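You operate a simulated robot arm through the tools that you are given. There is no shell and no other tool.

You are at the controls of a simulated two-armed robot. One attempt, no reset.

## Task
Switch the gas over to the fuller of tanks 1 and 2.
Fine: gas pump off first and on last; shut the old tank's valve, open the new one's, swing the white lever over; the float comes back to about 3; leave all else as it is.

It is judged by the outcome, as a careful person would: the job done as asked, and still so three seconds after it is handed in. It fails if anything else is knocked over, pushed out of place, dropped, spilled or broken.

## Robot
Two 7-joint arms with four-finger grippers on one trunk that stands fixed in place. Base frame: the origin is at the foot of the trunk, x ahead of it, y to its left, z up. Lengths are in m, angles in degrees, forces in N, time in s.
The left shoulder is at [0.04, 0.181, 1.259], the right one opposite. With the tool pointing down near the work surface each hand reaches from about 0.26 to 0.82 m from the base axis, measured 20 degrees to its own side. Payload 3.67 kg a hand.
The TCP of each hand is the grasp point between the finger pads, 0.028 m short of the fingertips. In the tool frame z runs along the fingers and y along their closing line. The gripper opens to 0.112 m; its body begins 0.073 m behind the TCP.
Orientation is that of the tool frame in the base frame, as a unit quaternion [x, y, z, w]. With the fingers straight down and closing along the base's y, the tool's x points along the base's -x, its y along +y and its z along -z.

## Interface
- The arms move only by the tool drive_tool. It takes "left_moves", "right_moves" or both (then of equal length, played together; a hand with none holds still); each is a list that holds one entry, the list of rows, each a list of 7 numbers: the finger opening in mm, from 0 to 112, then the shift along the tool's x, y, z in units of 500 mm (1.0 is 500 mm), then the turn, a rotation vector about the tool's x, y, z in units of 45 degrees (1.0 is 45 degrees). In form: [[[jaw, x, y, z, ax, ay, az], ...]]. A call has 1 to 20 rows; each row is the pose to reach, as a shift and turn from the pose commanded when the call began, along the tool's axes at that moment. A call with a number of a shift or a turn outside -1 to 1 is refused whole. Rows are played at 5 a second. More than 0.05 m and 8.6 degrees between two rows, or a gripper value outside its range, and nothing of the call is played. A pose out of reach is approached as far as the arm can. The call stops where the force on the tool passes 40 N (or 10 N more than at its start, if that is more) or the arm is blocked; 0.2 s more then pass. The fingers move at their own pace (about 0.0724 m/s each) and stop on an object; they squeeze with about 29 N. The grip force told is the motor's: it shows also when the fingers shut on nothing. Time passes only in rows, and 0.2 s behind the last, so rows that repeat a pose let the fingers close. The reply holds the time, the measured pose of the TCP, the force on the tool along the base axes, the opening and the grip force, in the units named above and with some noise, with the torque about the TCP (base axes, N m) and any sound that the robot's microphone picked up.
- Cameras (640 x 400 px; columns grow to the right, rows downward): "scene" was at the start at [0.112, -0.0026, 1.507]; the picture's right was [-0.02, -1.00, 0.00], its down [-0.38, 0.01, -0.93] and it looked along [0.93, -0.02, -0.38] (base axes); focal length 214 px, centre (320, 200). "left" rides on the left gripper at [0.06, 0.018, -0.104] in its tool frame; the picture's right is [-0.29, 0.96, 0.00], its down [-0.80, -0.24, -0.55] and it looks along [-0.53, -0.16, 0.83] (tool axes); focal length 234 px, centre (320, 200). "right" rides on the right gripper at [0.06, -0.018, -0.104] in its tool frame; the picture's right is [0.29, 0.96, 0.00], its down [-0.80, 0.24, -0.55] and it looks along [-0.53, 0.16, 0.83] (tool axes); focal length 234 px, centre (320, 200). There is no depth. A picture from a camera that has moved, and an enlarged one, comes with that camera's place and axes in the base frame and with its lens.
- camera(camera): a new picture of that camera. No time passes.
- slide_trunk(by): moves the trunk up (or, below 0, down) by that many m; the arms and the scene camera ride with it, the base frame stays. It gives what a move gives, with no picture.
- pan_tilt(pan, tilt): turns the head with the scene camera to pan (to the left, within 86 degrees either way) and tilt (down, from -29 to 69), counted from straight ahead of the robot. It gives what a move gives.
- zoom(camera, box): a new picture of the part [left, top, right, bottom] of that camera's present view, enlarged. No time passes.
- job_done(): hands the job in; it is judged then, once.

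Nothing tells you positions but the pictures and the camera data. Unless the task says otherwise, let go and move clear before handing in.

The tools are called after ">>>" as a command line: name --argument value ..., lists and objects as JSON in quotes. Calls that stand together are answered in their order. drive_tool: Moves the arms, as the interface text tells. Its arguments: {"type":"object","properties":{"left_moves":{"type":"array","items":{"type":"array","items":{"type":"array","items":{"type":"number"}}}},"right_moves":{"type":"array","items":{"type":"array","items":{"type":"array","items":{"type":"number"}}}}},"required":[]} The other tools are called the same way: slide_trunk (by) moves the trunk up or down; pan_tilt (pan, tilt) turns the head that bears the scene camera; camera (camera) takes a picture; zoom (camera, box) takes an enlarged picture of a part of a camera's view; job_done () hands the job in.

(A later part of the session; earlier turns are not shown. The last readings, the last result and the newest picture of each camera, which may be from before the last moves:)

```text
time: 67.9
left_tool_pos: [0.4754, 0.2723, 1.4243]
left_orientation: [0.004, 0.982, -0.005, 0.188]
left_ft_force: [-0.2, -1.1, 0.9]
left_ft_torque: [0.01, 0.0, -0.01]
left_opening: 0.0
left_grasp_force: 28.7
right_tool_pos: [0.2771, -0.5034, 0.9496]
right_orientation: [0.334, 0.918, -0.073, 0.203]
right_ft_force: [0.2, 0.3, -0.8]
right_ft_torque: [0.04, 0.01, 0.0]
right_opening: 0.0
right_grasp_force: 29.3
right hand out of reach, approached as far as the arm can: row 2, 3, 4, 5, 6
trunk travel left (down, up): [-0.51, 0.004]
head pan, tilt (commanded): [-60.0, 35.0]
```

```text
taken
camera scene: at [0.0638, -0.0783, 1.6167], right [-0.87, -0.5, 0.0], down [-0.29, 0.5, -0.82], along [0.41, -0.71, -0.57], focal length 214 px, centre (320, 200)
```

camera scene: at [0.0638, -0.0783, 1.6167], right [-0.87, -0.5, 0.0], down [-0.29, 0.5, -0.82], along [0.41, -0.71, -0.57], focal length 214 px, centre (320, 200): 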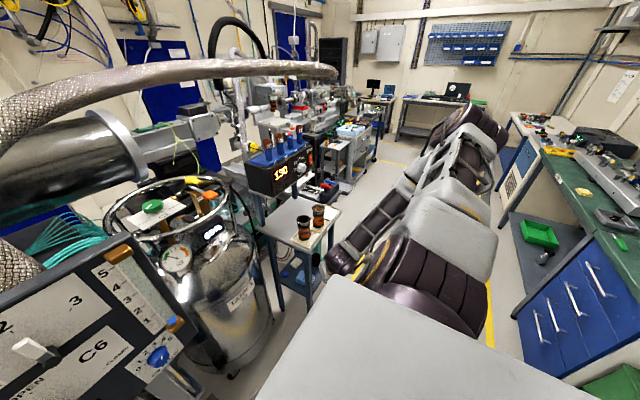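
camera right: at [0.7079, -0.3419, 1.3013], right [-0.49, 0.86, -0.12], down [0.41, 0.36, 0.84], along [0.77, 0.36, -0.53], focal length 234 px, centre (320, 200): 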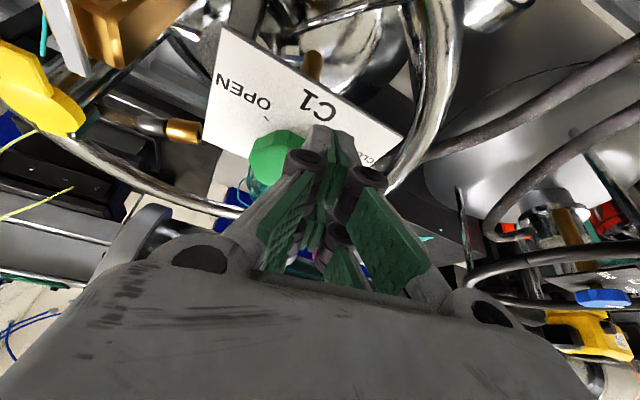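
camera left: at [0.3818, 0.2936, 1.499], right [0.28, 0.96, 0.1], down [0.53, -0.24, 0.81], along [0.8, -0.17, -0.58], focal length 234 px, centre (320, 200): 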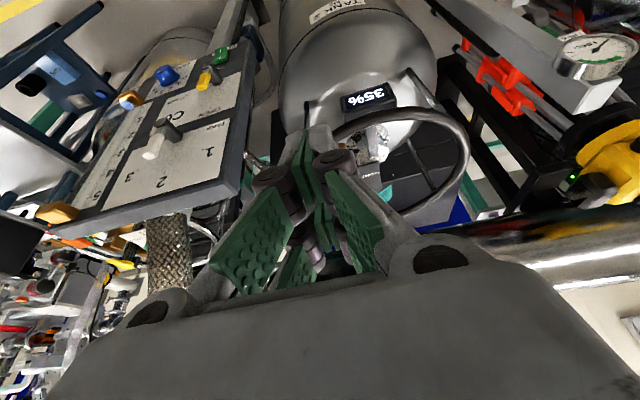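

>>> drive_tool --right_moves '[[[0, 0.0143, 0.0748, -0.0064, -0.0418, 0.0003, -0.0895], [0, 0.0286, 0.1497, -0.0128, -0.0836, 0.0006, -0.179], [0, 0.0429, 0.2245, -0.0193, -0.1254, 0.0008, -0.2685], [0, 0.0572, 0.2994, -0.0257, -0.1672, 0.0011, -0.358], [0, 0.0714, 0.3742, -0.0321, -0.209, 0.0014, -0.4476], [0, 0.0857, 0.4491, -0.0385, -0.2508, 0.0017, -0.5371], [0, 0.1, 0.5239, -0.045, -0.2926, 0.0019, -0.6266], [0, 0.1143, 0.5988, -0.0514, -0.3344, 0.0022, -0.7161], [0, 0.1286, 0.6736, -0.0578, -0.3762, 0.0025, -0.8056]]]'

>>> camera --camera "scene"

```text
time: 69.9
left_tool_pos: [0.4747, 0.2755, 1.4245]
left_orientation: [0.004, 0.982, -0.005, 0.188]
left_ft_force: [0.1, 0.5, 0.1]
left_ft_torque: [-0.04, -0.01, -0.01]
left_opening: 0.0
left_grasp_force: 29.4
right_tool_pos: [0.4419, -0.199, 0.948]
right_orientation: [0.0, 0.976, -0.001, 0.216]
right_ft_force: [-0.2, 1.5, 0.4]
right_ft_torque: [0.02, 0.03, -0.03]
right_opening: 0.0001
right_grasp_force: 28.9
trunk travel left (down, up): [-0.51, 0.004]
head pan, tilt (commanded): [-60.0, 35.0]
```

```text
taken
camera scene: at [0.0644, -0.0757, 1.6168], right [-0.87, -0.5, 0.0], down [-0.29, 0.5, -0.82], along [0.41, -0.71, -0.57], focal length 214 px, centre (320, 200)
```

scene: 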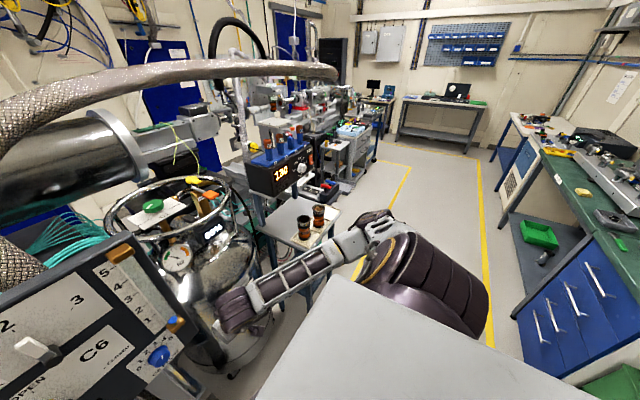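

The loop worked: the right elbow is now low. I'll raise the hand back up in front, keeping the lower-elbow posture.

>>> drive_tool --right_moves '[[[0, -0.0344, -0.0125, -0.0631, 0, 0, 0], [0, -0.0689, -0.025, -0.1262, 0, 0, 0], [0, -0.1033, -0.0375, -0.1893, 0, 0, 0], [0, -0.1377, -0.05, -0.2524, 0, 0, 0], [0, -0.1721, -0.0625, -0.3155, 0, 0, 0], [0, -0.2066, -0.075, -0.3786, 0, 0, 0], [0, -0.241, -0.0875, -0.4417, 0, 0, 0], [0, -0.2754, -0.1, -0.5048, 0, 0, 0]]]'

>>> camera --camera "scene"

```text
time: 71.7
left_tool_pos: [0.4755, 0.2754, 1.424]
left_orientation: [0.004, 0.982, -0.006, 0.188]
left_ft_force: [-0.3, 0.2, -0.7]
left_ft_torque: [0.0, 0.0, 0.02]
left_opening: 0.0
left_grasp_force: 29.3
right_tool_pos: [0.459, -0.2489, 1.2365]
right_orientation: [0.0, 0.976, 0.0, 0.216]
right_ft_force: [0.1, 1.0, -0.5]
right_ft_torque: [0.0, -0.01, 0.01]
right_opening: 0.0
right_grasp_force: 29.3
trunk travel left (down, up): [-0.51, 0.004]
head pan, tilt (commanded): [-60.0, 35.0]
```

```text
taken
camera scene: at [0.0633, -0.0764, 1.6168], right [-0.87, -0.5, 0.0], down [-0.29, 0.5, -0.82], along [0.41, -0.71, -0.57], focal length 214 px, centre (320, 200)
```

scene: 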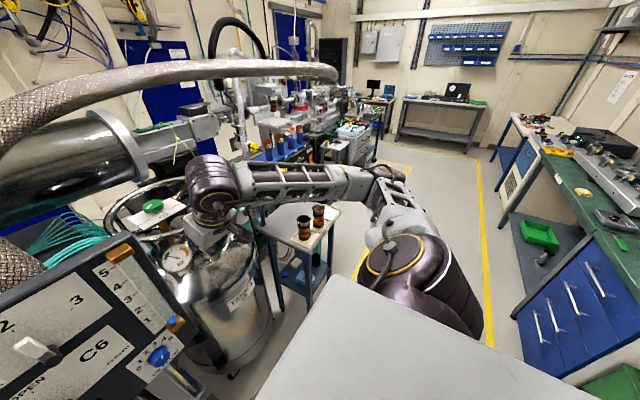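

>>> drive_tool --right_moves '[[[0, -0.0612, -0.02, 0.0317, 0, 0, 0], [0, -0.1223, -0.04, 0.0634, 0, 0, 0], [0, -0.1835, -0.06, 0.0951, 0, 0, 0], [0, -0.2447, -0.075, 0.1269, 0, 0, 0], [0, -0.3059, -0.08, 0.1586, 0, 0, 0], [0, -0.367, -0.086, 0.1903, 0, 0, 0], [0, -0.4282, -0.092, 0.222, 0, 0, 0]]]'

>>> pan_tilt --pan -15 --tilt 30

>>> camera --camera "scene"

```text
time: 73.3
left_tool_pos: [0.478, 0.2745, 1.4235]
left_orientation: [0.004, 0.982, -0.006, 0.187]
left_ft_force: [1.1, -0.3, -0.1]
left_ft_torque: [0.0, -0.01, 0.0]
left_opening: 0.0
left_grasp_force: 28.8
right_tool_pos: [0.7033, -0.2959, 1.2255]
right_orientation: [-0.001, 0.977, 0.0, 0.215]
right_ft_force: [0.1, 0.5, 0.2]
right_ft_torque: [-0.01, 0.0, -0.02]
right_opening: 0.0
right_grasp_force: 29.3
trunk travel left (down, up): [-0.51, 0.004]
head pan, tilt (commanded): [-60.0, 35.0]
```

```text
time: 74.4
left_tool_pos: [0.4751, 0.2757, 1.4245]
left_orientation: [0.005, 0.982, -0.006, 0.187]
left_ft_force: [1.1, 0.8, 0.8]
left_ft_torque: [-0.03, 0.01, 0.02]
left_opening: 0.0003
left_grasp_force: 28.9
right_tool_pos: [0.7011, -0.296, 1.225]
right_orientation: [0.001, 0.976, 0.001, 0.216]
right_ft_force: [0.0, 0.3, 0.2]
right_ft_torque: [-0.03, 0.01, 0.01]
right_opening: 0.0
right_grasp_force: 28.9
trunk travel left (down, up): [-0.51, 0.004]
head pan, tilt (commanded): [-15.0, 30.0]
```

```text
taken
camera scene: at [0.1069, -0.024, 1.6246], right [-0.26, -0.97, 0.0], down [-0.48, 0.13, -0.87], along [0.84, -0.23, -0.5], focal length 214 px, centre (320, 200)
```

scene: 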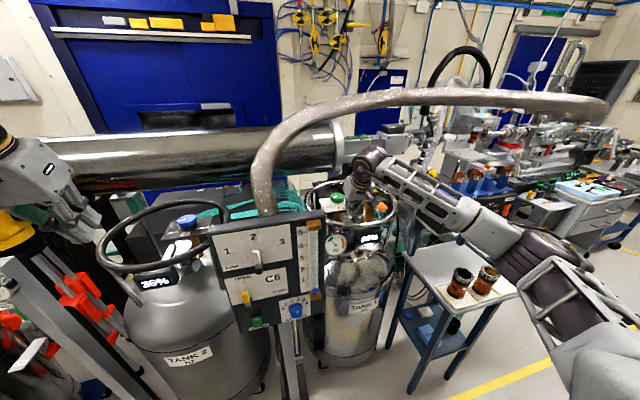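

The elbow is low now, as the left arm's was. I'll advance over C1 with closed fingers and a -25° yaw to test reach, staying just above the knob.

>>> drive_tool --right_moves '[[[0, -0.0597, -0.0032, 0.0234, 0.047, 0, 0.1007], [0, -0.1194, -0.0064, 0.0469, 0.094, 0, 0.2013], [0, -0.179, -0.0096, 0.0703, 0.141, 0, 0.302], [0, -0.2387, -0.0128, 0.0938, 0.188, 0, 0.4026], [0, -0.2984, -0.016, 0.1172, 0.235, 0, 0.5033]]]'

>>> camera --camera "right"

>>> zoom --camera "scene" --box '[290, 90, 450, 230]'

```text
time: 75.6
left_tool_pos: [0.4775, 0.2786, 1.4244]
left_orientation: [0.003, 0.982, -0.006, 0.188]
left_ft_force: [0.1, 0.9, -0.1]
left_ft_torque: [-0.03, 0.02, -0.04]
left_opening: 0.0001
left_grasp_force: 29.3
right_tool_pos: [0.863, -0.3021, 1.2357]
right_orientation: [0.213, 0.953, -0.048, 0.21]
right_ft_force: [0.8, -1.3, -0.5]
right_ft_torque: [0.07, 0.01, 0.03]
right_opening: 0.0
right_grasp_force: 28.9
trunk travel left (down, up): [-0.51, 0.004]
head pan, tilt (commanded): [-15.0, 30.0]
```

```text
taken
camera right: at [0.7662, -0.2761, 1.3036], right [0.17, 0.98, -0.12], down [0.55, 0.01, 0.84], along [0.82, -0.21, -0.53], focal length 234 px, centre (320, 200)
```

right: 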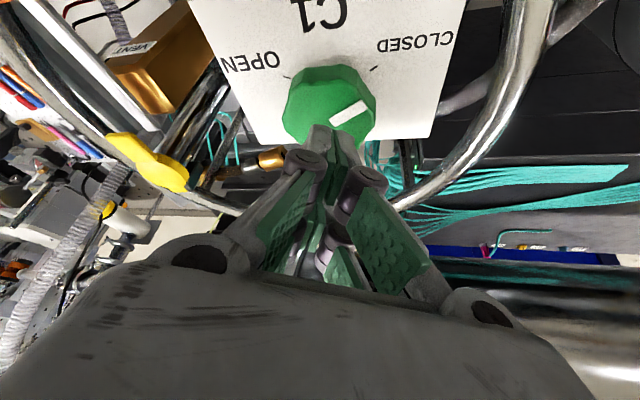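

```text
2.86 times, centred on (370, 160) of scene
camera zoom: at [0.1082, -0.0198, 1.6245], right [-0.26, -0.97, 0.0], down [-0.48, 0.13, -0.87], along [0.84, -0.23, -0.5], focal length 613 px, centre (177, 314)
```

zoom: 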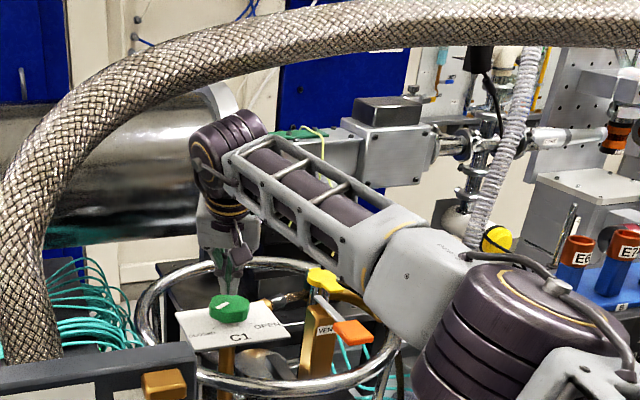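

The arm reaches C1 fully now. I'll refine the knob centre from this close view.

>>> zoom --camera "right" --box '[250, 30, 420, 170]'

>>> zoom --camera "scene" --box '[310, 175, 370, 225]'

```text
2.86 times, centred on (335, 100) of right
camera zoom: at [0.7662, -0.2761, 1.3036], right [0.17, 0.98, -0.12], down [0.55, 0.01, 0.84], along [0.82, -0.21, -0.53], focal length 669 px, centre (277, 486)
```

zoom: 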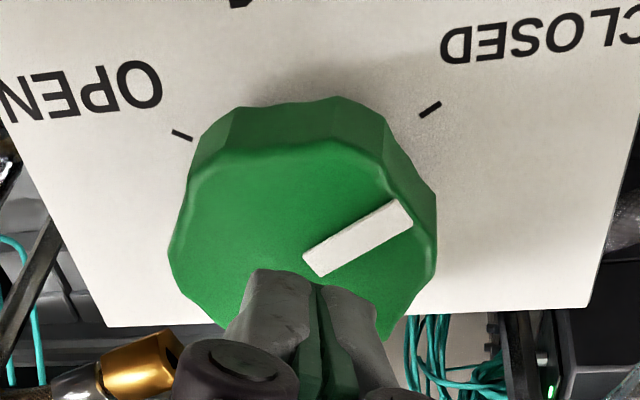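

```text
8.00 times, centred on (340, 200) of scene
camera zoom: at [0.1082, -0.0198, 1.6245], right [-0.26, -0.97, 0.0], down [-0.48, 0.13, -0.87], along [0.84, -0.23, -0.5], focal length 1716 px, centre (160, 200)
```

zoom: 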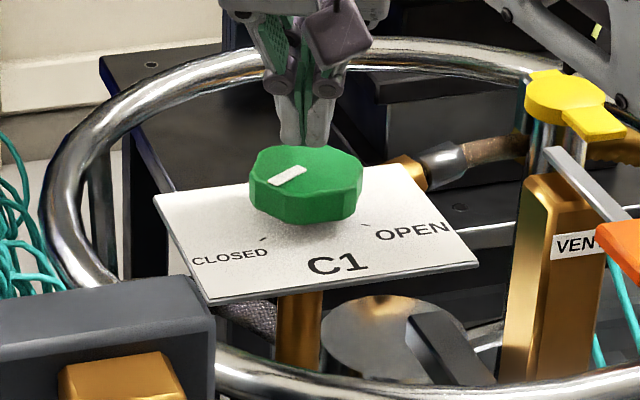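

The axis is at about (0.861, -0.302), and the vent lever runs along y≈-0.46, clear of my fingers. I'll open, yaw to about -48° and lower around the knob.

>>> drive_tool --right_moves '[[[105, 0, 0, 0, 0, 0, 0], [105, 0.003, 0.0005, -0.0015, 0, 0, 0], [105, 0.006, 0.001, -0.003, 0.0717, 0.0003, 0.1545], [105, 0.01, 0.0014, -0.0046, 0.1433, 0.0007, 0.3091], [105, 0.01, 0.0014, -0.0046, 0.215, 0.001, 0.4636], [105, 0.0211, 0.0014, 0.0194, 0.215, 0.001, 0.4636], [105, 0.0323, 0.0015, 0.0434, 0.215, 0.001, 0.4636], [105, 0.0434, 0.0016, 0.0674, 0.215, 0.001, 0.4636]]]'

>>> camera --camera "right"

>>> zoom --camera "scene" --box '[300, 150, 400, 230]'

```text
time: 77.4
left_tool_pos: [0.4749, 0.2779, 1.4236]
left_orientation: [0.004, 0.982, -0.006, 0.188]
left_ft_force: [-0.4, 0.8, -0.6]
left_ft_torque: [-0.09, -0.03, 0.01]
left_opening: 0.0001
left_grasp_force: 28.8
right_tool_pos: [0.856, -0.2981, 1.1947]
right_orientation: [0.396, 0.892, -0.089, 0.197]
right_ft_force: [-0.2, 1.2, 0.3]
right_ft_torque: [-0.04, 0.01, 0.02]
right_opening: 0.1047
right_grasp_force: 0.0
right hand out of reach, approached as far as the arm can: row 5, 6
trunk travel left (down, up): [-0.51, 0.004]
head pan, tilt (commanded): [-15.0, 30.0]
```

```text
taken
camera right: at [0.7773, -0.2373, 1.2631], right [0.54, 0.83, -0.12], down [0.51, -0.2, 0.84], along [0.68, -0.51, -0.53], focal length 234 px, centre (320, 200)
```

right: 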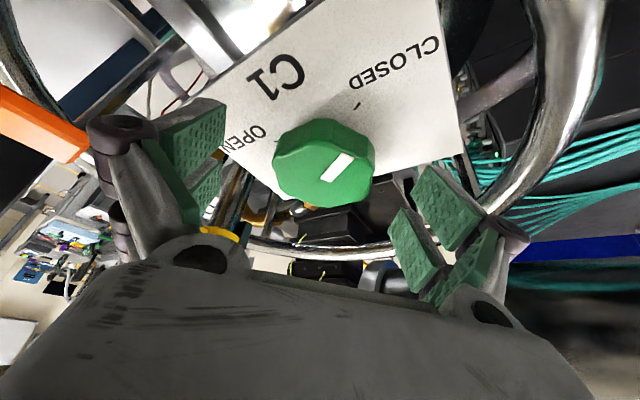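

```text
5.00 times, centred on (350, 190) of scene
camera zoom: at [0.107, -0.0215, 1.6246], right [-0.26, -0.97, 0.0], down [-0.48, 0.13, -0.87], along [0.84, -0.23, -0.5], focal length 1072 px, centre (170, 250)
```

zoom: 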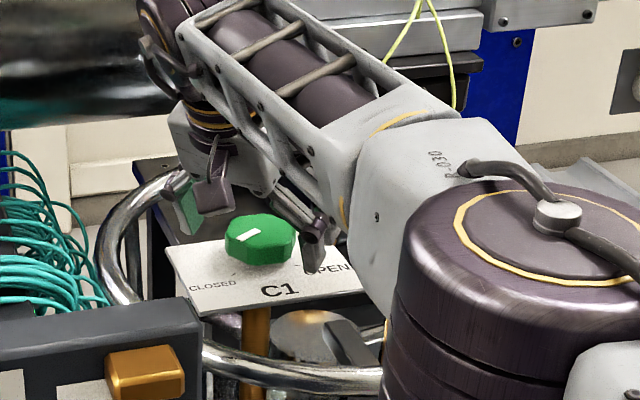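

The fingers are around the knob. Closing.

>>> drive_tool --right_moves '[[[80, 0, 0, 0, 0, 0, 0], [40, 0, 0, 0, 0, 0, 0], [30, 0, 0, 0, 0, 0, 0], [30, 0, 0, 0, 0, 0, 0]]]'

>>> camera --camera "right"

>>> zoom --camera "scene" --box '[300, 150, 400, 230]'

```text
time: 78.4
left_tool_pos: [0.4754, 0.276, 1.4247]
left_orientation: [0.003, 0.982, -0.005, 0.187]
left_ft_force: [0.1, -0.3, 0.0]
left_ft_torque: [0.0, 0.02, 0.0]
left_opening: 0.0
left_grasp_force: 29.2
right_tool_pos: [0.8589, -0.2972, 1.1949]
right_orientation: [0.395, 0.893, -0.088, 0.198]
right_ft_force: [12.2, 5.8, 7.0]
right_ft_torque: [-0.21, -0.24, 0.17]
right_opening: 0.0606
right_grasp_force: 45.1
trunk travel left (down, up): [-0.51, 0.004]
head pan, tilt (commanded): [-15.0, 30.0]
```

```text
taken
camera right: at [0.779, -0.2363, 1.2632], right [0.53, 0.84, -0.12], down [0.51, -0.2, 0.84], along [0.68, -0.51, -0.53], focal length 234 px, centre (320, 200)
```

right: 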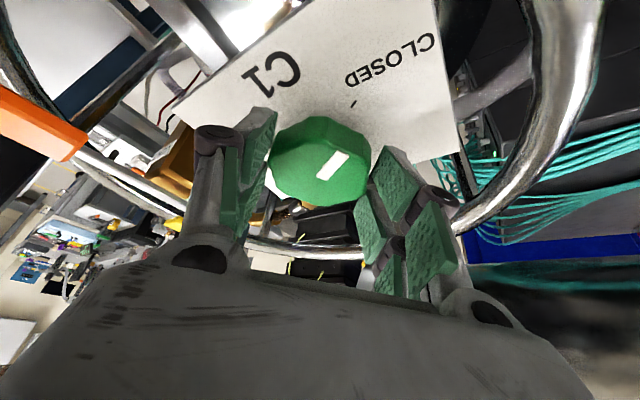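

```text
5.00 times, centred on (350, 190) of scene
camera zoom: at [0.1085, -0.0219, 1.6245], right [-0.26, -0.97, 0.0], down [-0.48, 0.13, -0.87], along [0.84, -0.22, -0.5], focal length 1072 px, centre (170, 250)
```

zoom: 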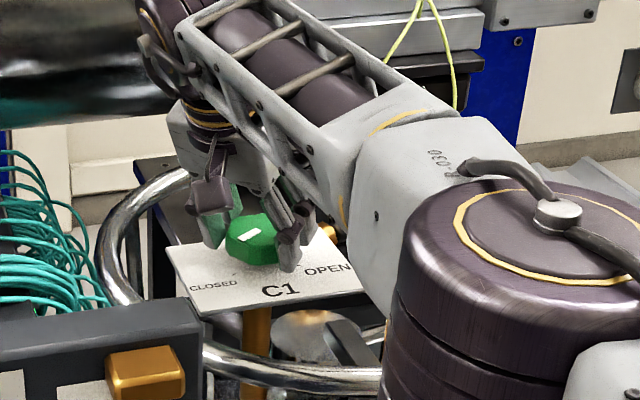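

Gripped at 61 mm. Turning 46° counter-clockwise to open.

>>> drive_tool --right_moves '[[[30, 0, 0.002, 0, -0.0721, -0.0001, -0.1545], [30, 0, 0.002, 0, -0.1442, -0.0003, -0.309], [30, 0, 0.002, 0, -0.2163, -0.0004, -0.4635], [30, 0, 0.002, 0, -0.2883, -0.0005, -0.6179], [30, 0, 0.002, 0, -0.3604, -0.0007, -0.7724], [30, 0, 0.002, 0, -0.4325, -0.0008, -0.9269]]]'

>>> camera --camera "right"

>>> zoom --camera "scene" --box '[300, 150, 400, 230]'

```text
time: 79.0
left_tool_pos: [0.4685, 0.2733, 1.4285]
left_orientation: [0.004, 0.982, -0.005, 0.19]
left_ft_force: [-0.2, -1.3, 0.7]
left_ft_torque: [0.05, -0.02, 0.0]
left_opening: 0.0
left_grasp_force: 28.8
right_tool_pos: [0.8605, -0.3021, 1.1939]
right_orientation: [0.282, 0.937, -0.064, 0.198]
right_ft_force: [-33.6, 2.8, 13.9]
right_ft_torque: [0.18, 1.21, -0.08]
right_opening: 0.0599
right_grasp_force: 44.5
right hand out of reach, approached as far as the arm can: row 1, 2, 3
trunk travel left (down, up): [-0.51, 0.004]
head pan, tilt (commanded): [-15.0, 30.0]
stopped in row 3 (right hand): the force on the tool passed its limit at 54 N (the readings are from after the stop); the commanded pose is now the measured one
```

```text
taken
camera right: at [0.7703, -0.2624, 1.2649], right [0.31, 0.94, -0.12], down [0.56, -0.07, 0.83], along [0.77, -0.32, -0.55], focal length 234 px, centre (320, 200)
```

right: 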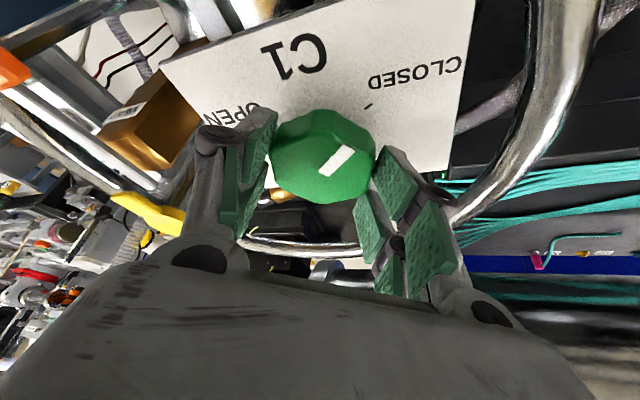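

```text
5.00 times, centred on (350, 190) of scene
camera zoom: at [0.0982, -0.0258, 1.6253], right [-0.26, -0.97, 0.0], down [-0.48, 0.13, -0.87], along [0.84, -0.23, -0.5], focal length 1072 px, centre (170, 250)
```

zoom: 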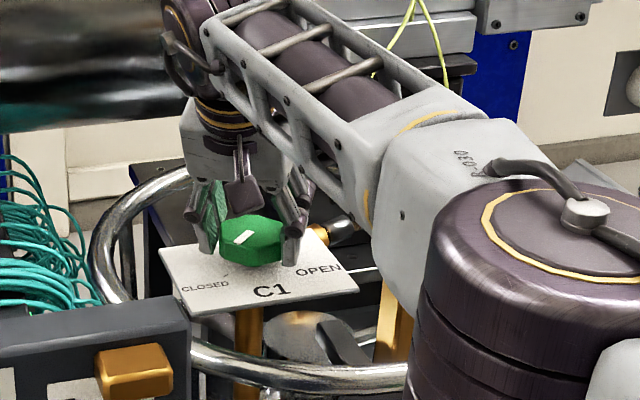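

It stopped because the starting yaw was just at the reach limit and the hand pulled on the knob. The knob did turn about 13°. I'll hold briefly to let the force settle and read it.

>>> drive_tool --right_moves '[[[30, 0, 0, 0, 0, 0, 0], [30, 0, 0, 0, 0, 0, 0]]]'

>>> zoom --camera "right" --box '[220, 60, 440, 240]'

```text
time: 79.7
left_tool_pos: [0.4675, 0.2748, 1.4289]
left_orientation: [0.005, 0.982, -0.005, 0.191]
left_ft_force: [-0.1, -0.5, 0.7]
left_ft_torque: [0.04, -0.02, 0.02]
left_opening: 0.0002
left_grasp_force: 28.7
right_tool_pos: [0.8609, -0.3024, 1.1943]
right_orientation: [0.281, 0.937, -0.064, 0.2]
right_ft_force: [-24.6, -3.8, 10.9]
right_ft_torque: [-0.17, 1.52, -0.04]
right_opening: 0.0599
right_grasp_force: 44.9
trunk travel left (down, up): [-0.51, 0.004]
head pan, tilt (commanded): [-15.0, 30.0]
```

```text
2.22 times, centred on (330, 150) of right
camera zoom: at [0.7702, -0.2624, 1.2643], right [0.31, 0.94, -0.13], down [0.55, -0.07, 0.83], along [0.77, -0.32, -0.54], focal length 520 px, centre (298, 311)
```

zoom: 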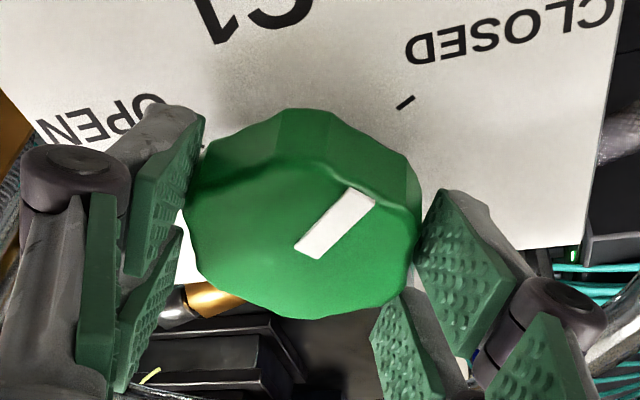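

>>> drive_tool --right_moves '[[[60, 0, 0, 0, 0, 0, 0], [100, 0, 0, 0, 0, 0, 0], [100, 0, 0, 0, 0, 0, 0]]]'

>>> camera --camera "right"

>>> zoom --camera "scene" --box '[300, 150, 400, 230]'

```text
time: 80.5
left_tool_pos: [0.4749, 0.2743, 1.4262]
left_orientation: [0.004, 0.982, -0.005, 0.188]
left_ft_force: [0.3, 0.7, -1.0]
left_ft_torque: [-0.02, 0.0, 0.02]
left_opening: 0.0
left_grasp_force: 29.2
right_tool_pos: [0.8665, -0.2995, 1.191]
right_orientation: [0.279, 0.937, -0.063, 0.199]
right_ft_force: [-0.1, 0.4, 0.4]
right_ft_torque: [0.03, -0.01, 0.02]
right_opening: 0.1
right_grasp_force: 0.0
trunk travel left (down, up): [-0.51, 0.004]
head pan, tilt (commanded): [-15.0, 30.0]
```

```text
taken
camera right: at [0.7767, -0.2604, 1.2603], right [0.31, 0.94, -0.12], down [0.55, -0.07, 0.83], along [0.77, -0.32, -0.54], focal length 234 px, centre (320, 200)
```

right: 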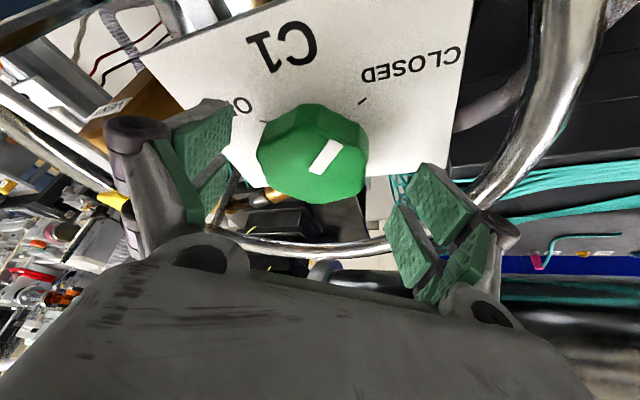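

```text
5.00 times, centred on (350, 190) of scene
camera zoom: at [0.1059, -0.0237, 1.6246], right [-0.26, -0.97, 0.0], down [-0.48, 0.13, -0.87], along [0.84, -0.22, -0.5], focal length 1072 px, centre (170, 250)
```

zoom: 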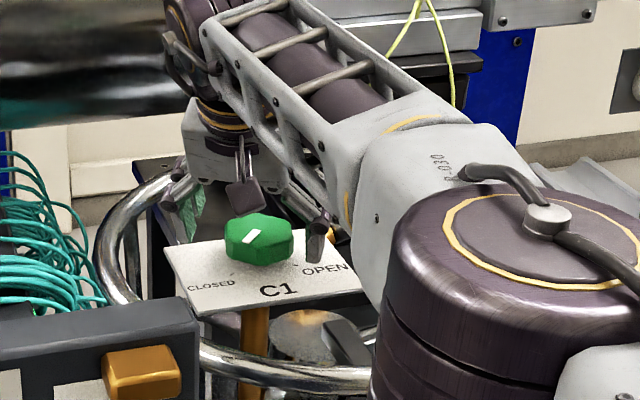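

Released; forces are back to zero, and the knob has moved about 13° off CLOSED. I'll re-centre on the axis at this yaw, raise slightly and grip again.

>>> drive_tool --right_moves '[[[100, 0.0026, -0.01, -0.0122, 0, 0, 0], [100, 0.0026, -0.01, -0.0122, 0, 0, 0], [80, 0.0026, -0.01, -0.0122, 0, 0, 0], [40, 0.0026, -0.01, -0.0122, 0, 0, 0], [30, 0.0026, -0.01, -0.0122, 0, 0, 0], [30, 0.0026, -0.01, -0.0122, 0, 0, 0]]]'

>>> zoom --camera "right" --box '[220, 60, 440, 240]'

```text
time: 81.8
left_tool_pos: [0.4742, 0.2736, 1.4244]
left_orientation: [0.004, 0.982, -0.005, 0.188]
left_ft_force: [-0.5, -0.1, -0.3]
left_ft_torque: [0.01, -0.05, -0.02]
left_opening: 0.0001
left_grasp_force: 29.2
right_tool_pos: [0.8649, -0.3054, 1.1954]
right_orientation: [0.281, 0.937, -0.065, 0.197]
right_ft_force: [-2.0, -7.8, -0.1]
right_ft_torque: [-0.62, -0.21, -0.01]
right_opening: 0.061
right_grasp_force: 44.4
right hand out of reach, approached as far as the arm can: row 1, 2, 3, 4, 5, 6
trunk travel left (down, up): [-0.51, 0.004]
head pan, tilt (commanded): [-15.0, 30.0]
```

```text
2.22 times, centred on (330, 150) of right
camera zoom: at [0.7756, -0.2654, 1.2652], right [0.31, 0.94, -0.13], down [0.56, -0.07, 0.83], along [0.77, -0.33, -0.55], focal length 520 px, centre (298, 311)
```

zoom: 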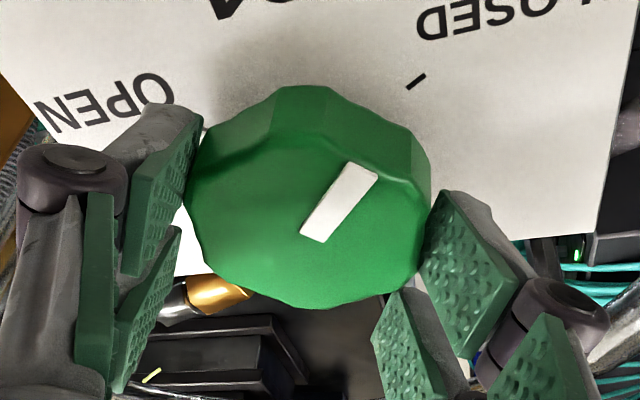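

Gripped with low side force. Turning counter-clockwise 42°, which moves away from the limited yaw.

>>> drive_tool --right_moves '[[[30, 0, 0, 0, -0.0631, -0.0017, -0.1422], [30, 0, 0, 0, -0.1262, -0.0035, -0.2843], [30, 0, 0, 0, -0.1894, -0.0052, -0.4265], [30, 0, 0, 0, -0.2525, -0.0069, -0.5687], [30, 0, 0, 0, -0.3156, -0.0087, -0.7108], [30, 0, 0, 0, -0.3787, -0.0104, -0.853]]]'

>>> zoom --camera "right" --box '[220, 60, 440, 240]'

>>> zoom --camera "scene" --box '[300, 150, 400, 230]'

```text
time: 82.5
left_tool_pos: [0.4705, 0.2759, 1.4276]
left_orientation: [0.004, 0.982, -0.005, 0.19]
left_ft_force: [0.3, 0.4, -0.5]
left_ft_torque: [-0.06, 0.02, 0.02]
left_opening: 0.0
left_grasp_force: 29.0
right_tool_pos: [0.8687, -0.3065, 1.1947]
right_orientation: [0.168, 0.965, -0.043, 0.197]
right_ft_force: [-32.3, 4.1, 8.5]
right_ft_torque: [-0.11, 0.84, -0.01]
right_opening: 0.0598
right_grasp_force: 44.7
right hand out of reach, approached as far as the arm can: row 1, 2, 3
trunk travel left (down, up): [-0.51, 0.004]
head pan, tilt (commanded): [-15.0, 30.0]
stopped in row 3 (right hand): the force on the tool passed its limit at 42 N (the readings are from after the stop); the commanded pose is now the measured one
```

```text
2.22 times, centred on (330, 150) of right
camera zoom: at [0.7732, -0.2886, 1.2667], right [0.08, 0.99, -0.13], down [0.57, 0.06, 0.82], along [0.82, -0.13, -0.56], focal length 520 px, centre (298, 311)
```

zoom: 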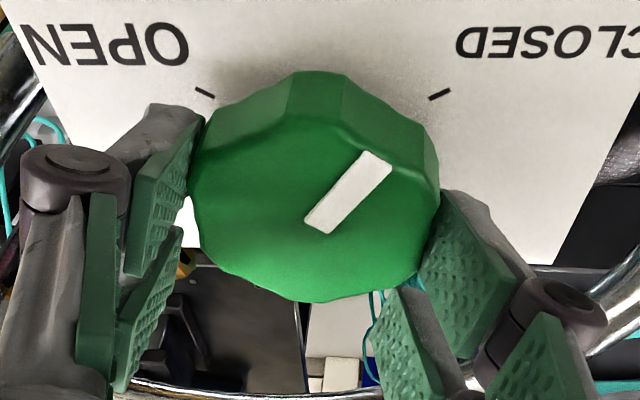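

```text
5.00 times, centred on (350, 190) of scene
camera zoom: at [0.0999, -0.0253, 1.6252], right [-0.26, -0.97, 0.0], down [-0.48, 0.13, -0.87], along [0.84, -0.22, -0.5], focal length 1072 px, centre (170, 250)
```

zoom: 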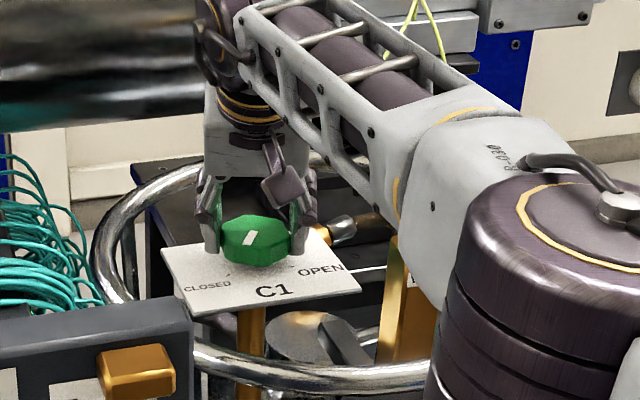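

It stopped on force again; the knob is now about 25° round. I'll release, lift off and check which poses are truly reachable before gripping again.

>>> drive_tool --right_moves '[[[60, 0, 0, 0, 0, 0, 0], [105, 0, 0, 0, 0, 0, 0], [105, -0.016, 0.0, -0.0368, 0, 0, 0], [105, -0.032, 0.0, -0.0735, 0, 0, 0]]]'

>>> camera --camera "right"

>>> camera --camera "scene"

```text
time: 83.5
left_tool_pos: [0.4769, 0.2751, 1.4262]
left_orientation: [0.003, 0.982, -0.004, 0.187]
left_ft_force: [0.2, -0.8, -0.2]
left_ft_torque: [0.02, -0.01, 0.01]
left_opening: 0.0
left_grasp_force: 29.4
right_tool_pos: [0.8754, -0.3041, 1.2322]
right_orientation: [0.166, 0.965, -0.04, 0.198]
right_ft_force: [-1.2, -0.6, -0.7]
right_ft_torque: [-0.01, -0.03, 0.01]
right_opening: 0.1053
right_grasp_force: 0.0
trunk travel left (down, up): [-0.51, 0.004]
head pan, tilt (commanded): [-15.0, 30.0]
```

```text
taken
camera right: at [0.7785, -0.2854, 1.3034], right [0.07, 0.99, -0.13], down [0.57, 0.06, 0.82], along [0.82, -0.13, -0.56], focal length 234 px, centre (320, 200)
```

right: 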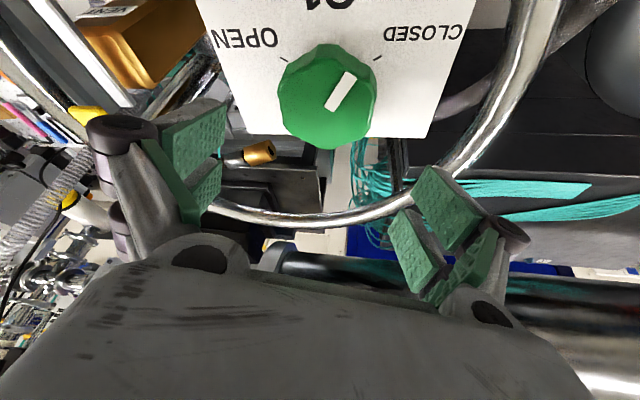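

```text
taken
camera scene: at [0.1071, -0.0254, 1.6245], right [-0.26, -0.97, 0.0], down [-0.48, 0.13, -0.87], along [0.84, -0.22, -0.5], focal length 214 px, centre (320, 200)
```

scene: 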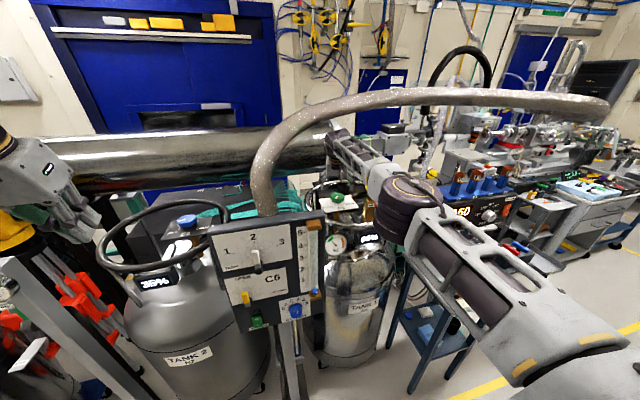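

The hand is clear above the knob. I'll test the reachable yaw range here by turning in the air toward +20°, with the fingers a bit narrower.

>>> drive_tool --right_moves '[[[85, 0.022, -0.0052, -0.016, 0, 0, 0], [85, 0.022, -0.0052, -0.016, -0.0615, -0.0018, -0.1427], [85, 0.022, -0.0052, -0.016, -0.123, -0.0035, -0.2855], [85, 0.022, -0.0052, -0.016, -0.1845, -0.0053, -0.4282], [85, 0.022, -0.0052, -0.016, -0.246, -0.0071, -0.5709], [85, 0.022, -0.0052, -0.016, -0.3075, -0.0088, -0.7137], [85, 0.022, -0.0052, -0.016, -0.369, -0.0106, -0.8564]]]'

>>> camera --camera "right"

>>> camera --camera "scene"

```text
time: 85.1
left_tool_pos: [0.4744, 0.2741, 1.4253]
left_orientation: [0.003, 0.982, -0.004, 0.188]
left_ft_force: [-0.4, -0.3, 0.3]
left_ft_torque: [0.03, 0.01, 0.04]
left_opening: 0.0
left_grasp_force: 29.3
right_tool_pos: [0.8479, -0.3041, 1.2268]
right_orientation: [-0.07, 0.977, 0.006, 0.203]
right_ft_force: [0.3, 0.0, -0.3]
right_ft_torque: [0.02, -0.01, 0.02]
right_opening: 0.085
right_grasp_force: 0.0
right hand out of reach, approached as far as the arm can: row 5, 6, 7
trunk travel left (down, up): [-0.51, 0.004]
head pan, tilt (commanded): [-15.0, 30.0]
```

```text
taken
camera right: at [0.756, -0.3333, 1.2975], right [-0.4, 0.91, -0.13], down [0.47, 0.32, 0.82], along [0.79, 0.27, -0.56], focal length 234 px, centre (320, 200)
```

right: 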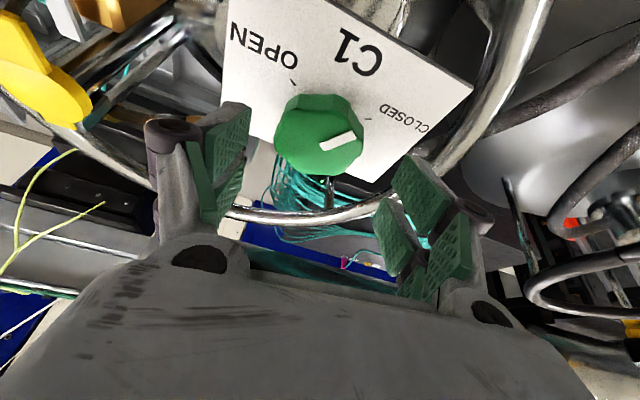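

```text
taken
camera scene: at [0.1058, -0.026, 1.6246], right [-0.26, -0.97, 0.0], down [-0.48, 0.13, -0.87], along [0.84, -0.22, -0.5], focal length 214 px, centre (320, 200)
```

scene: 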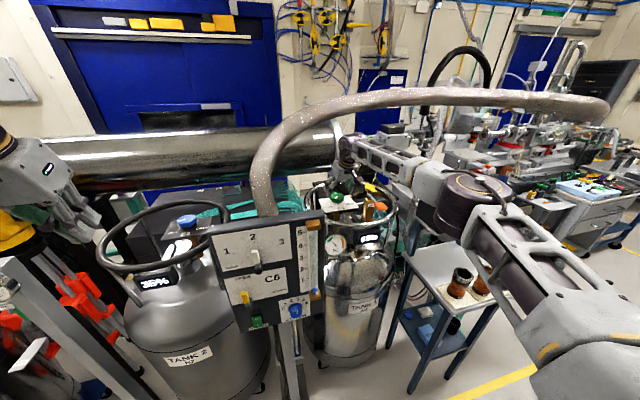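

The yaw limit is again a reach effect: C1 is a bit farther than C2 was. More tilt brings the wrist back, so I'll use about 35° tilt, starting at -40° yaw, still above the knob.

>>> drive_tool --right_moves '[[[85, 0, 0, -0.004, 0.0719, -0.0334, 0.1346], [85, 0, 0, -0.008, 0.1439, -0.0668, 0.2693], [85, -0.006, -0.001, -0.008, 0.2158, -0.1002, 0.4039], [95, -0.014, -0.002, -0.007, 0.2878, -0.1336, 0.5385], [105, -0.022, -0.003, -0.006, 0.3597, -0.167, 0.6731], [105, -0.029, -0.004, -0.005, 0.4317, -0.2004, 0.8078], [105, -0.0348, -0.0046, -0.005, 0.5036, -0.2338, 0.9424]]]'

>>> camera --camera "right"

>>> zoom --camera "scene" --box '[300, 120, 420, 230]'

```text
time: 86.7
left_tool_pos: [0.4753, 0.2775, 1.4247]
left_orientation: [0.003, 0.982, -0.006, 0.187]
left_ft_force: [-0.2, 0.9, 0.1]
left_ft_torque: [0.0, 0.03, -0.04]
left_opening: 0.0004
left_grasp_force: 29.6
right_tool_pos: [0.866, -0.301, 1.2346]
right_orientation: [0.327, 0.896, -0.103, 0.283]
right_ft_force: [0.3, -0.4, -0.7]
right_ft_torque: [0.01, 0.04, -0.06]
right_opening: 0.1053
right_grasp_force: 0.0
trunk travel left (down, up): [-0.51, 0.004]
head pan, tilt (commanded): [-15.0, 30.0]
```

```text
taken
camera right: at [0.7701, -0.2438, 1.2854], right [0.44, 0.88, -0.16], down [0.41, -0.03, 0.91], along [0.8, -0.47, -0.38], focal length 234 px, centre (320, 200)
```

right: 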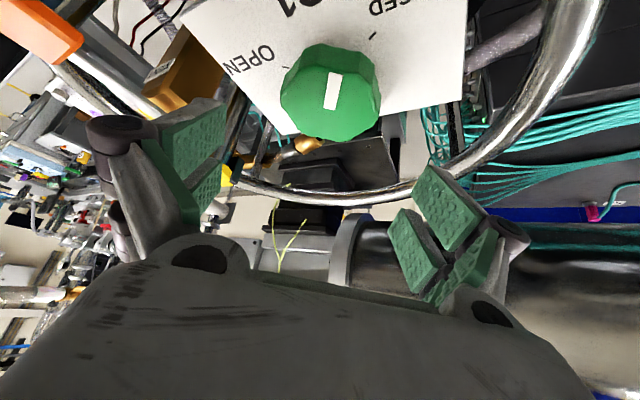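

```text
3.64 times, centred on (360, 175) of scene
camera zoom: at [0.1073, -0.0226, 1.6246], right [-0.26, -0.97, 0.0], down [-0.48, 0.13, -0.87], along [0.84, -0.22, -0.5], focal length 780 px, centre (174, 291)
```

zoom: 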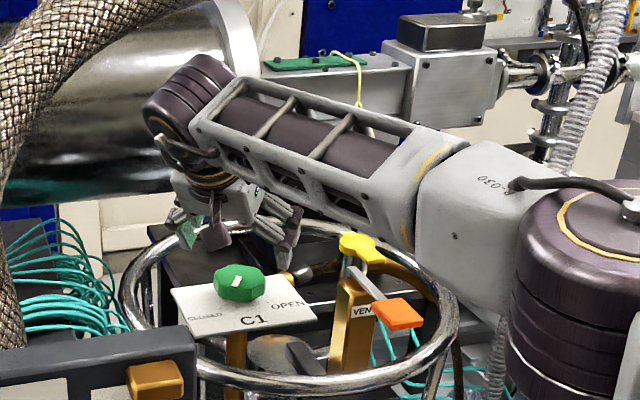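

This pose is reachable without warnings. Re-centring slightly, lowering and gripping.

>>> drive_tool --right_moves '[[[105, 0.0069, -0.0066, -0.0048, 0, 0, 0], [105, 0.0215, -0.0066, 0.0157, 0, 0, 0], [105, 0.036, -0.0066, 0.0361, 0, 0, 0], [105, 0.0504, -0.0066, 0.0566, 0, 0, 0], [80, 0.0504, -0.0066, 0.0566, 0, 0, 0], [40, 0.0504, -0.0066, 0.0566, 0, 0, 0], [30, 0.0504, -0.0066, 0.0566, 0, 0, 0], [30, 0.0504, -0.0066, 0.0566, 0, 0, 0]]]'

>>> camera --camera "right"

>>> zoom --camera "scene" --box '[300, 150, 400, 230]'

```text
time: 88.5
left_tool_pos: [0.4753, 0.2766, 1.4253]
left_orientation: [0.002, 0.982, -0.004, 0.187]
left_ft_force: [-0.6, -0.2, 0.2]
left_ft_torque: [0.0, 0.01, -0.01]
left_opening: 0.0001
left_grasp_force: 29.3
right_tool_pos: [0.8587, -0.3014, 1.1978]
right_orientation: [0.325, 0.897, -0.101, 0.282]
right_ft_force: [2.5, 4.0, 0.7]
right_ft_torque: [0.37, -0.3, 0.02]
right_opening: 0.0606
right_grasp_force: 45.0
trunk travel left (down, up): [-0.51, 0.004]
head pan, tilt (commanded): [-15.0, 30.0]
```

```text
taken
camera right: at [0.7644, -0.2435, 1.2486], right [0.43, 0.89, -0.16], down [0.41, -0.03, 0.91], along [0.8, -0.46, -0.38], focal length 234 px, centre (320, 200)
```

right: 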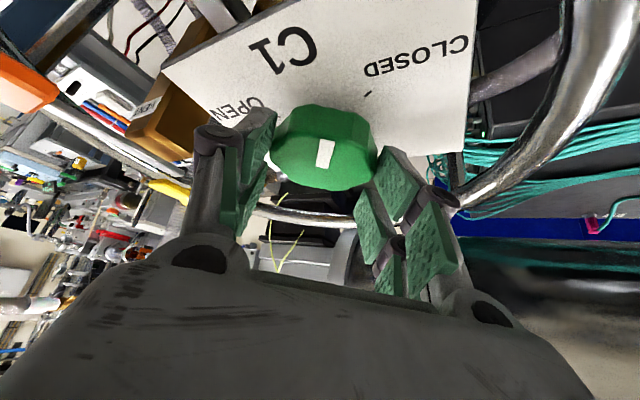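

```text
5.00 times, centred on (350, 190) of scene
camera zoom: at [0.1071, -0.023, 1.6246], right [-0.26, -0.97, 0.0], down [-0.48, 0.13, -0.87], along [0.84, -0.22, -0.5], focal length 1072 px, centre (170, 250)
```

zoom: 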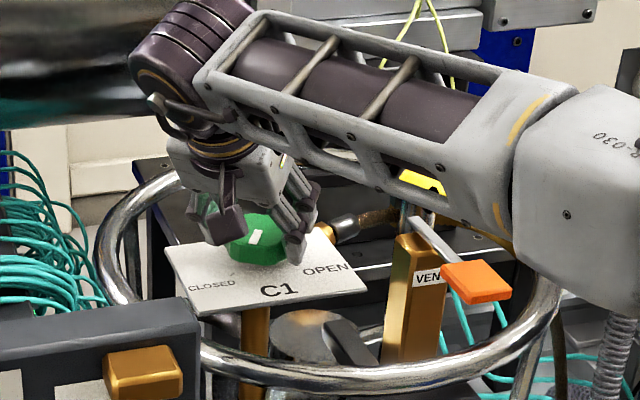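

Good grip with little side force. Turning 44° counter-clockwise.

>>> drive_tool --right_moves '[[[30, 0, 0, 0, -0.0932, 0.0004, -0.1337], [30, 0, 0, 0, -0.1863, 0.0007, -0.2674], [30, 0, 0, 0, -0.2795, 0.0011, -0.4011], [30, 0, 0, 0, -0.3727, 0.0015, -0.5348], [30, 0, 0, 0, -0.4658, 0.0018, -0.6685], [30, 0, 0, 0, -0.559, 0.0022, -0.8022]]]'

>>> camera --camera "right"

>>> zoom --camera "scene" --box '[300, 150, 400, 230]'

```text
time: 89.9
left_tool_pos: [0.4749, 0.2746, 1.4264]
left_orientation: [0.004, 0.982, -0.005, 0.189]
left_ft_force: [0.4, 0.7, -0.6]
left_ft_torque: [0.0, -0.02, -0.02]
left_opening: 0.0
left_grasp_force: 29.0
right_tool_pos: [0.8564, -0.3058, 1.1987]
right_orientation: [-0.033, 0.954, 0.011, 0.299]
right_ft_force: [-4.7, -9.4, 2.7]
right_ft_torque: [-0.53, 0.32, -0.1]
right_opening: 0.0606
right_grasp_force: 44.4
trunk travel left (down, up): [-0.51, 0.004]
head pan, tilt (commanded): [-15.0, 30.0]
```

```text
taken
camera right: at [0.7505, -0.3302, 1.2488], right [-0.3, 0.94, -0.16], down [0.32, 0.26, 0.91], along [0.9, 0.22, -0.38], focal length 234 px, centre (320, 200)
```

right: 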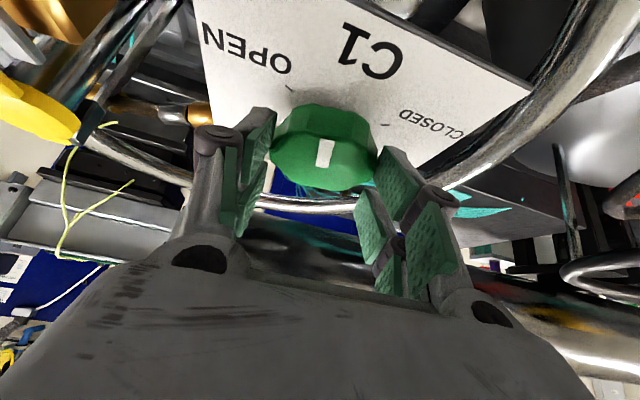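

```text
5.00 times, centred on (350, 190) of scene
camera zoom: at [0.1051, -0.0263, 1.6247], right [-0.26, -0.97, 0.0], down [-0.48, 0.13, -0.87], along [0.84, -0.22, -0.5], focal length 1072 px, centre (170, 250)
```

zoom: 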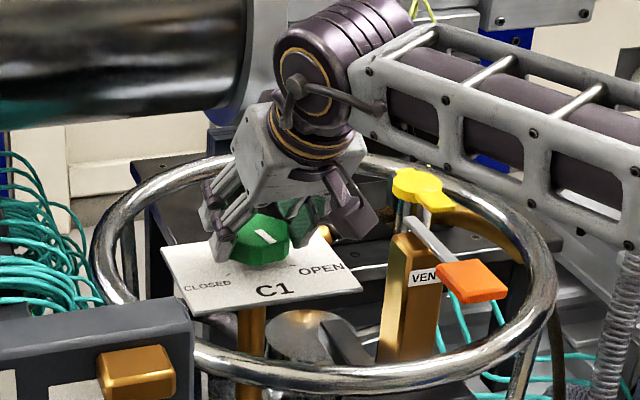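

That worked well: about 70° done. I'll open, swing back 47°, and re-grip for the last bite.

>>> drive_tool --right_moves '[[[105, 0, 0, 0, 0, 0, 0], [105, -0.0012, -0.0062, 0.001, 0, 0, 0], [105, -0.0012, -0.0062, 0.001, 0.0994, -0.0002, 0.1432], [105, -0.0012, -0.0062, 0.001, 0.1989, -0.0004, 0.2863], [105, -0.0012, -0.0062, 0.001, 0.2983, -0.0007, 0.4295], [105, -0.0012, -0.0062, 0.001, 0.3977, -0.0009, 0.5726], [105, -0.0012, -0.0062, 0.001, 0.4972, -0.0011, 0.7158], [105, -0.0012, -0.0062, 0.001, 0.5966, -0.0013, 0.8589], [80, -0.0012, -0.0062, 0.001, 0.5966, -0.0013, 0.8589], [40, -0.0012, -0.0062, 0.001, 0.5966, -0.0013, 0.8589], [30, -0.0012, -0.0062, 0.001, 0.5966, -0.0013, 0.8589], [30, -0.0012, -0.0062, 0.001, 0.5966, -0.0013, 0.8589]]]'

>>> zoom --camera "right" --box '[220, 60, 440, 240]'

>>> zoom --camera "scene" --box '[300, 150, 400, 230]'

```text
time: 92.5
left_tool_pos: [0.4758, 0.2764, 1.4248]
left_orientation: [0.002, 0.982, -0.006, 0.187]
left_ft_force: [0.0, 0.2, 0.4]
left_ft_torque: [-0.02, 0.01, -0.01]
left_opening: 0.0
left_grasp_force: 28.8
right_tool_pos: [0.8612, -0.3016, 1.1991]
right_orientation: [0.35, 0.887, -0.108, 0.28]
right_ft_force: [7.5, 3.4, 5.1]
right_ft_torque: [0.48, -0.1, 0.05]
right_opening: 0.0617
right_grasp_force: 45.0
trunk travel left (down, up): [-0.51, 0.004]
head pan, tilt (commanded): [-15.0, 30.0]
```

```text
2.22 times, centred on (330, 150) of right
camera zoom: at [0.77, -0.2408, 1.2492], right [0.48, 0.86, -0.16], down [0.41, -0.06, 0.91], along [0.78, -0.5, -0.38], focal length 520 px, centre (298, 311)
```

zoom: 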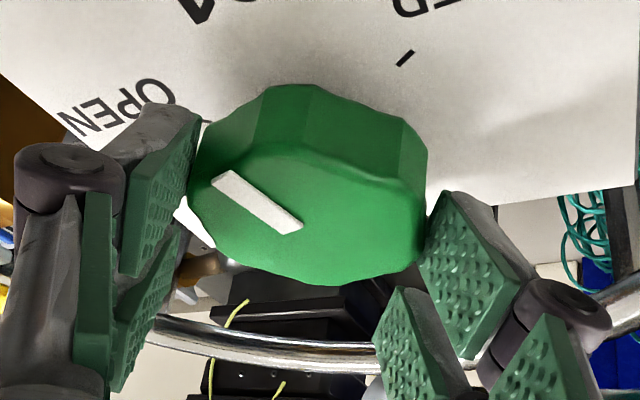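

```text
5.00 times, centred on (350, 190) of scene
camera zoom: at [0.1076, -0.0227, 1.6246], right [-0.26, -0.97, 0.0], down [-0.48, 0.13, -0.87], along [0.84, -0.22, -0.5], focal length 1072 px, centre (170, 250)
```

zoom: 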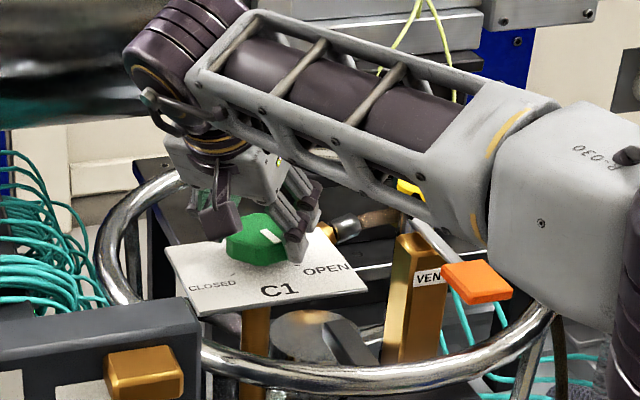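

The mark reads about 22° past front, with roughly 38° to the OPEN tick. Turning 36° counter-clockwise first.

>>> drive_tool --right_moves '[[[30, 0, 0, 0, -0.0916, 0.0007, -0.131], [30, 0, 0, 0, -0.1832, 0.0014, -0.262], [30, 0, 0, 0, -0.2747, 0.0021, -0.3929], [30, 0, 0, 0, -0.3663, 0.0028, -0.5239], [30, 0, 0, 0, -0.4579, 0.0035, -0.6549], [30, 0, 0, 0, -0.4579, 0.0035, -0.6549]]]'

>>> zoom --camera "right" --box '[220, 60, 440, 240]'

>>> zoom --camera "scene" --box '[310, 175, 370, 225]'

```text
time: 93.9
left_tool_pos: [0.475, 0.2762, 1.4257]
left_orientation: [0.004, 0.982, -0.005, 0.187]
left_ft_force: [0.4, 0.2, 1.4]
left_ft_torque: [-0.02, 0.02, -0.01]
left_opening: 0.0002
left_grasp_force: 28.7
right_tool_pos: [0.861, -0.3035, 1.1988]
right_orientation: [0.059, 0.953, -0.017, 0.298]
right_ft_force: [6.6, -0.7, 9.6]
right_ft_torque: [-0.05, 0.01, 0.0]
right_opening: 0.0612
right_grasp_force: 45.3
trunk travel left (down, up): [-0.51, 0.004]
head pan, tilt (commanded): [-15.0, 30.0]
```

```text
2.22 times, centred on (330, 150) of right
camera zoom: at [0.7508, -0.3086, 1.2493], right [-0.12, 0.98, -0.16], down [0.36, 0.19, 0.91], along [0.92, 0.05, -0.38], focal length 520 px, centre (298, 311)
```

zoom: 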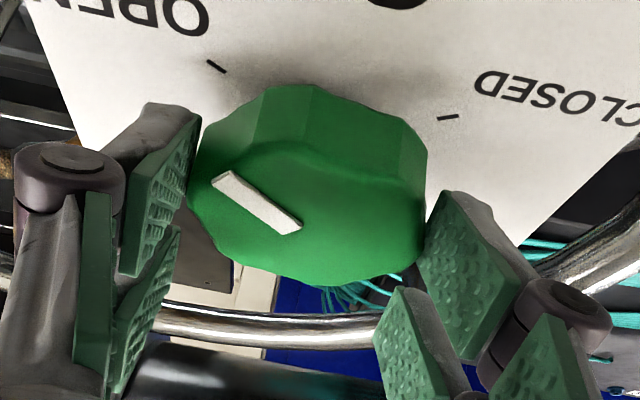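

```text
8.00 times, centred on (340, 200) of scene
camera zoom: at [0.1066, -0.0233, 1.6246], right [-0.26, -0.97, 0.0], down [-0.48, 0.13, -0.87], along [0.84, -0.22, -0.5], focal length 1716 px, centre (160, 200)
```

zoom: 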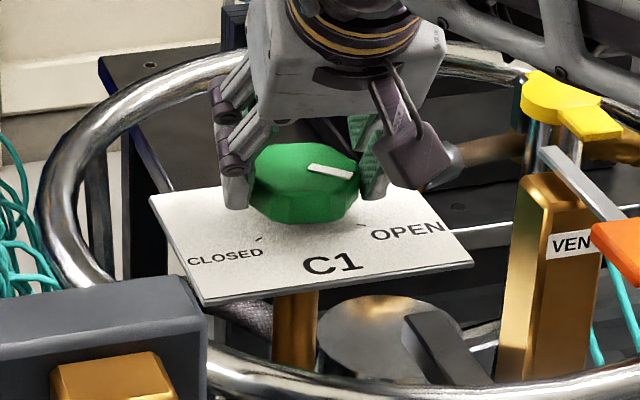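

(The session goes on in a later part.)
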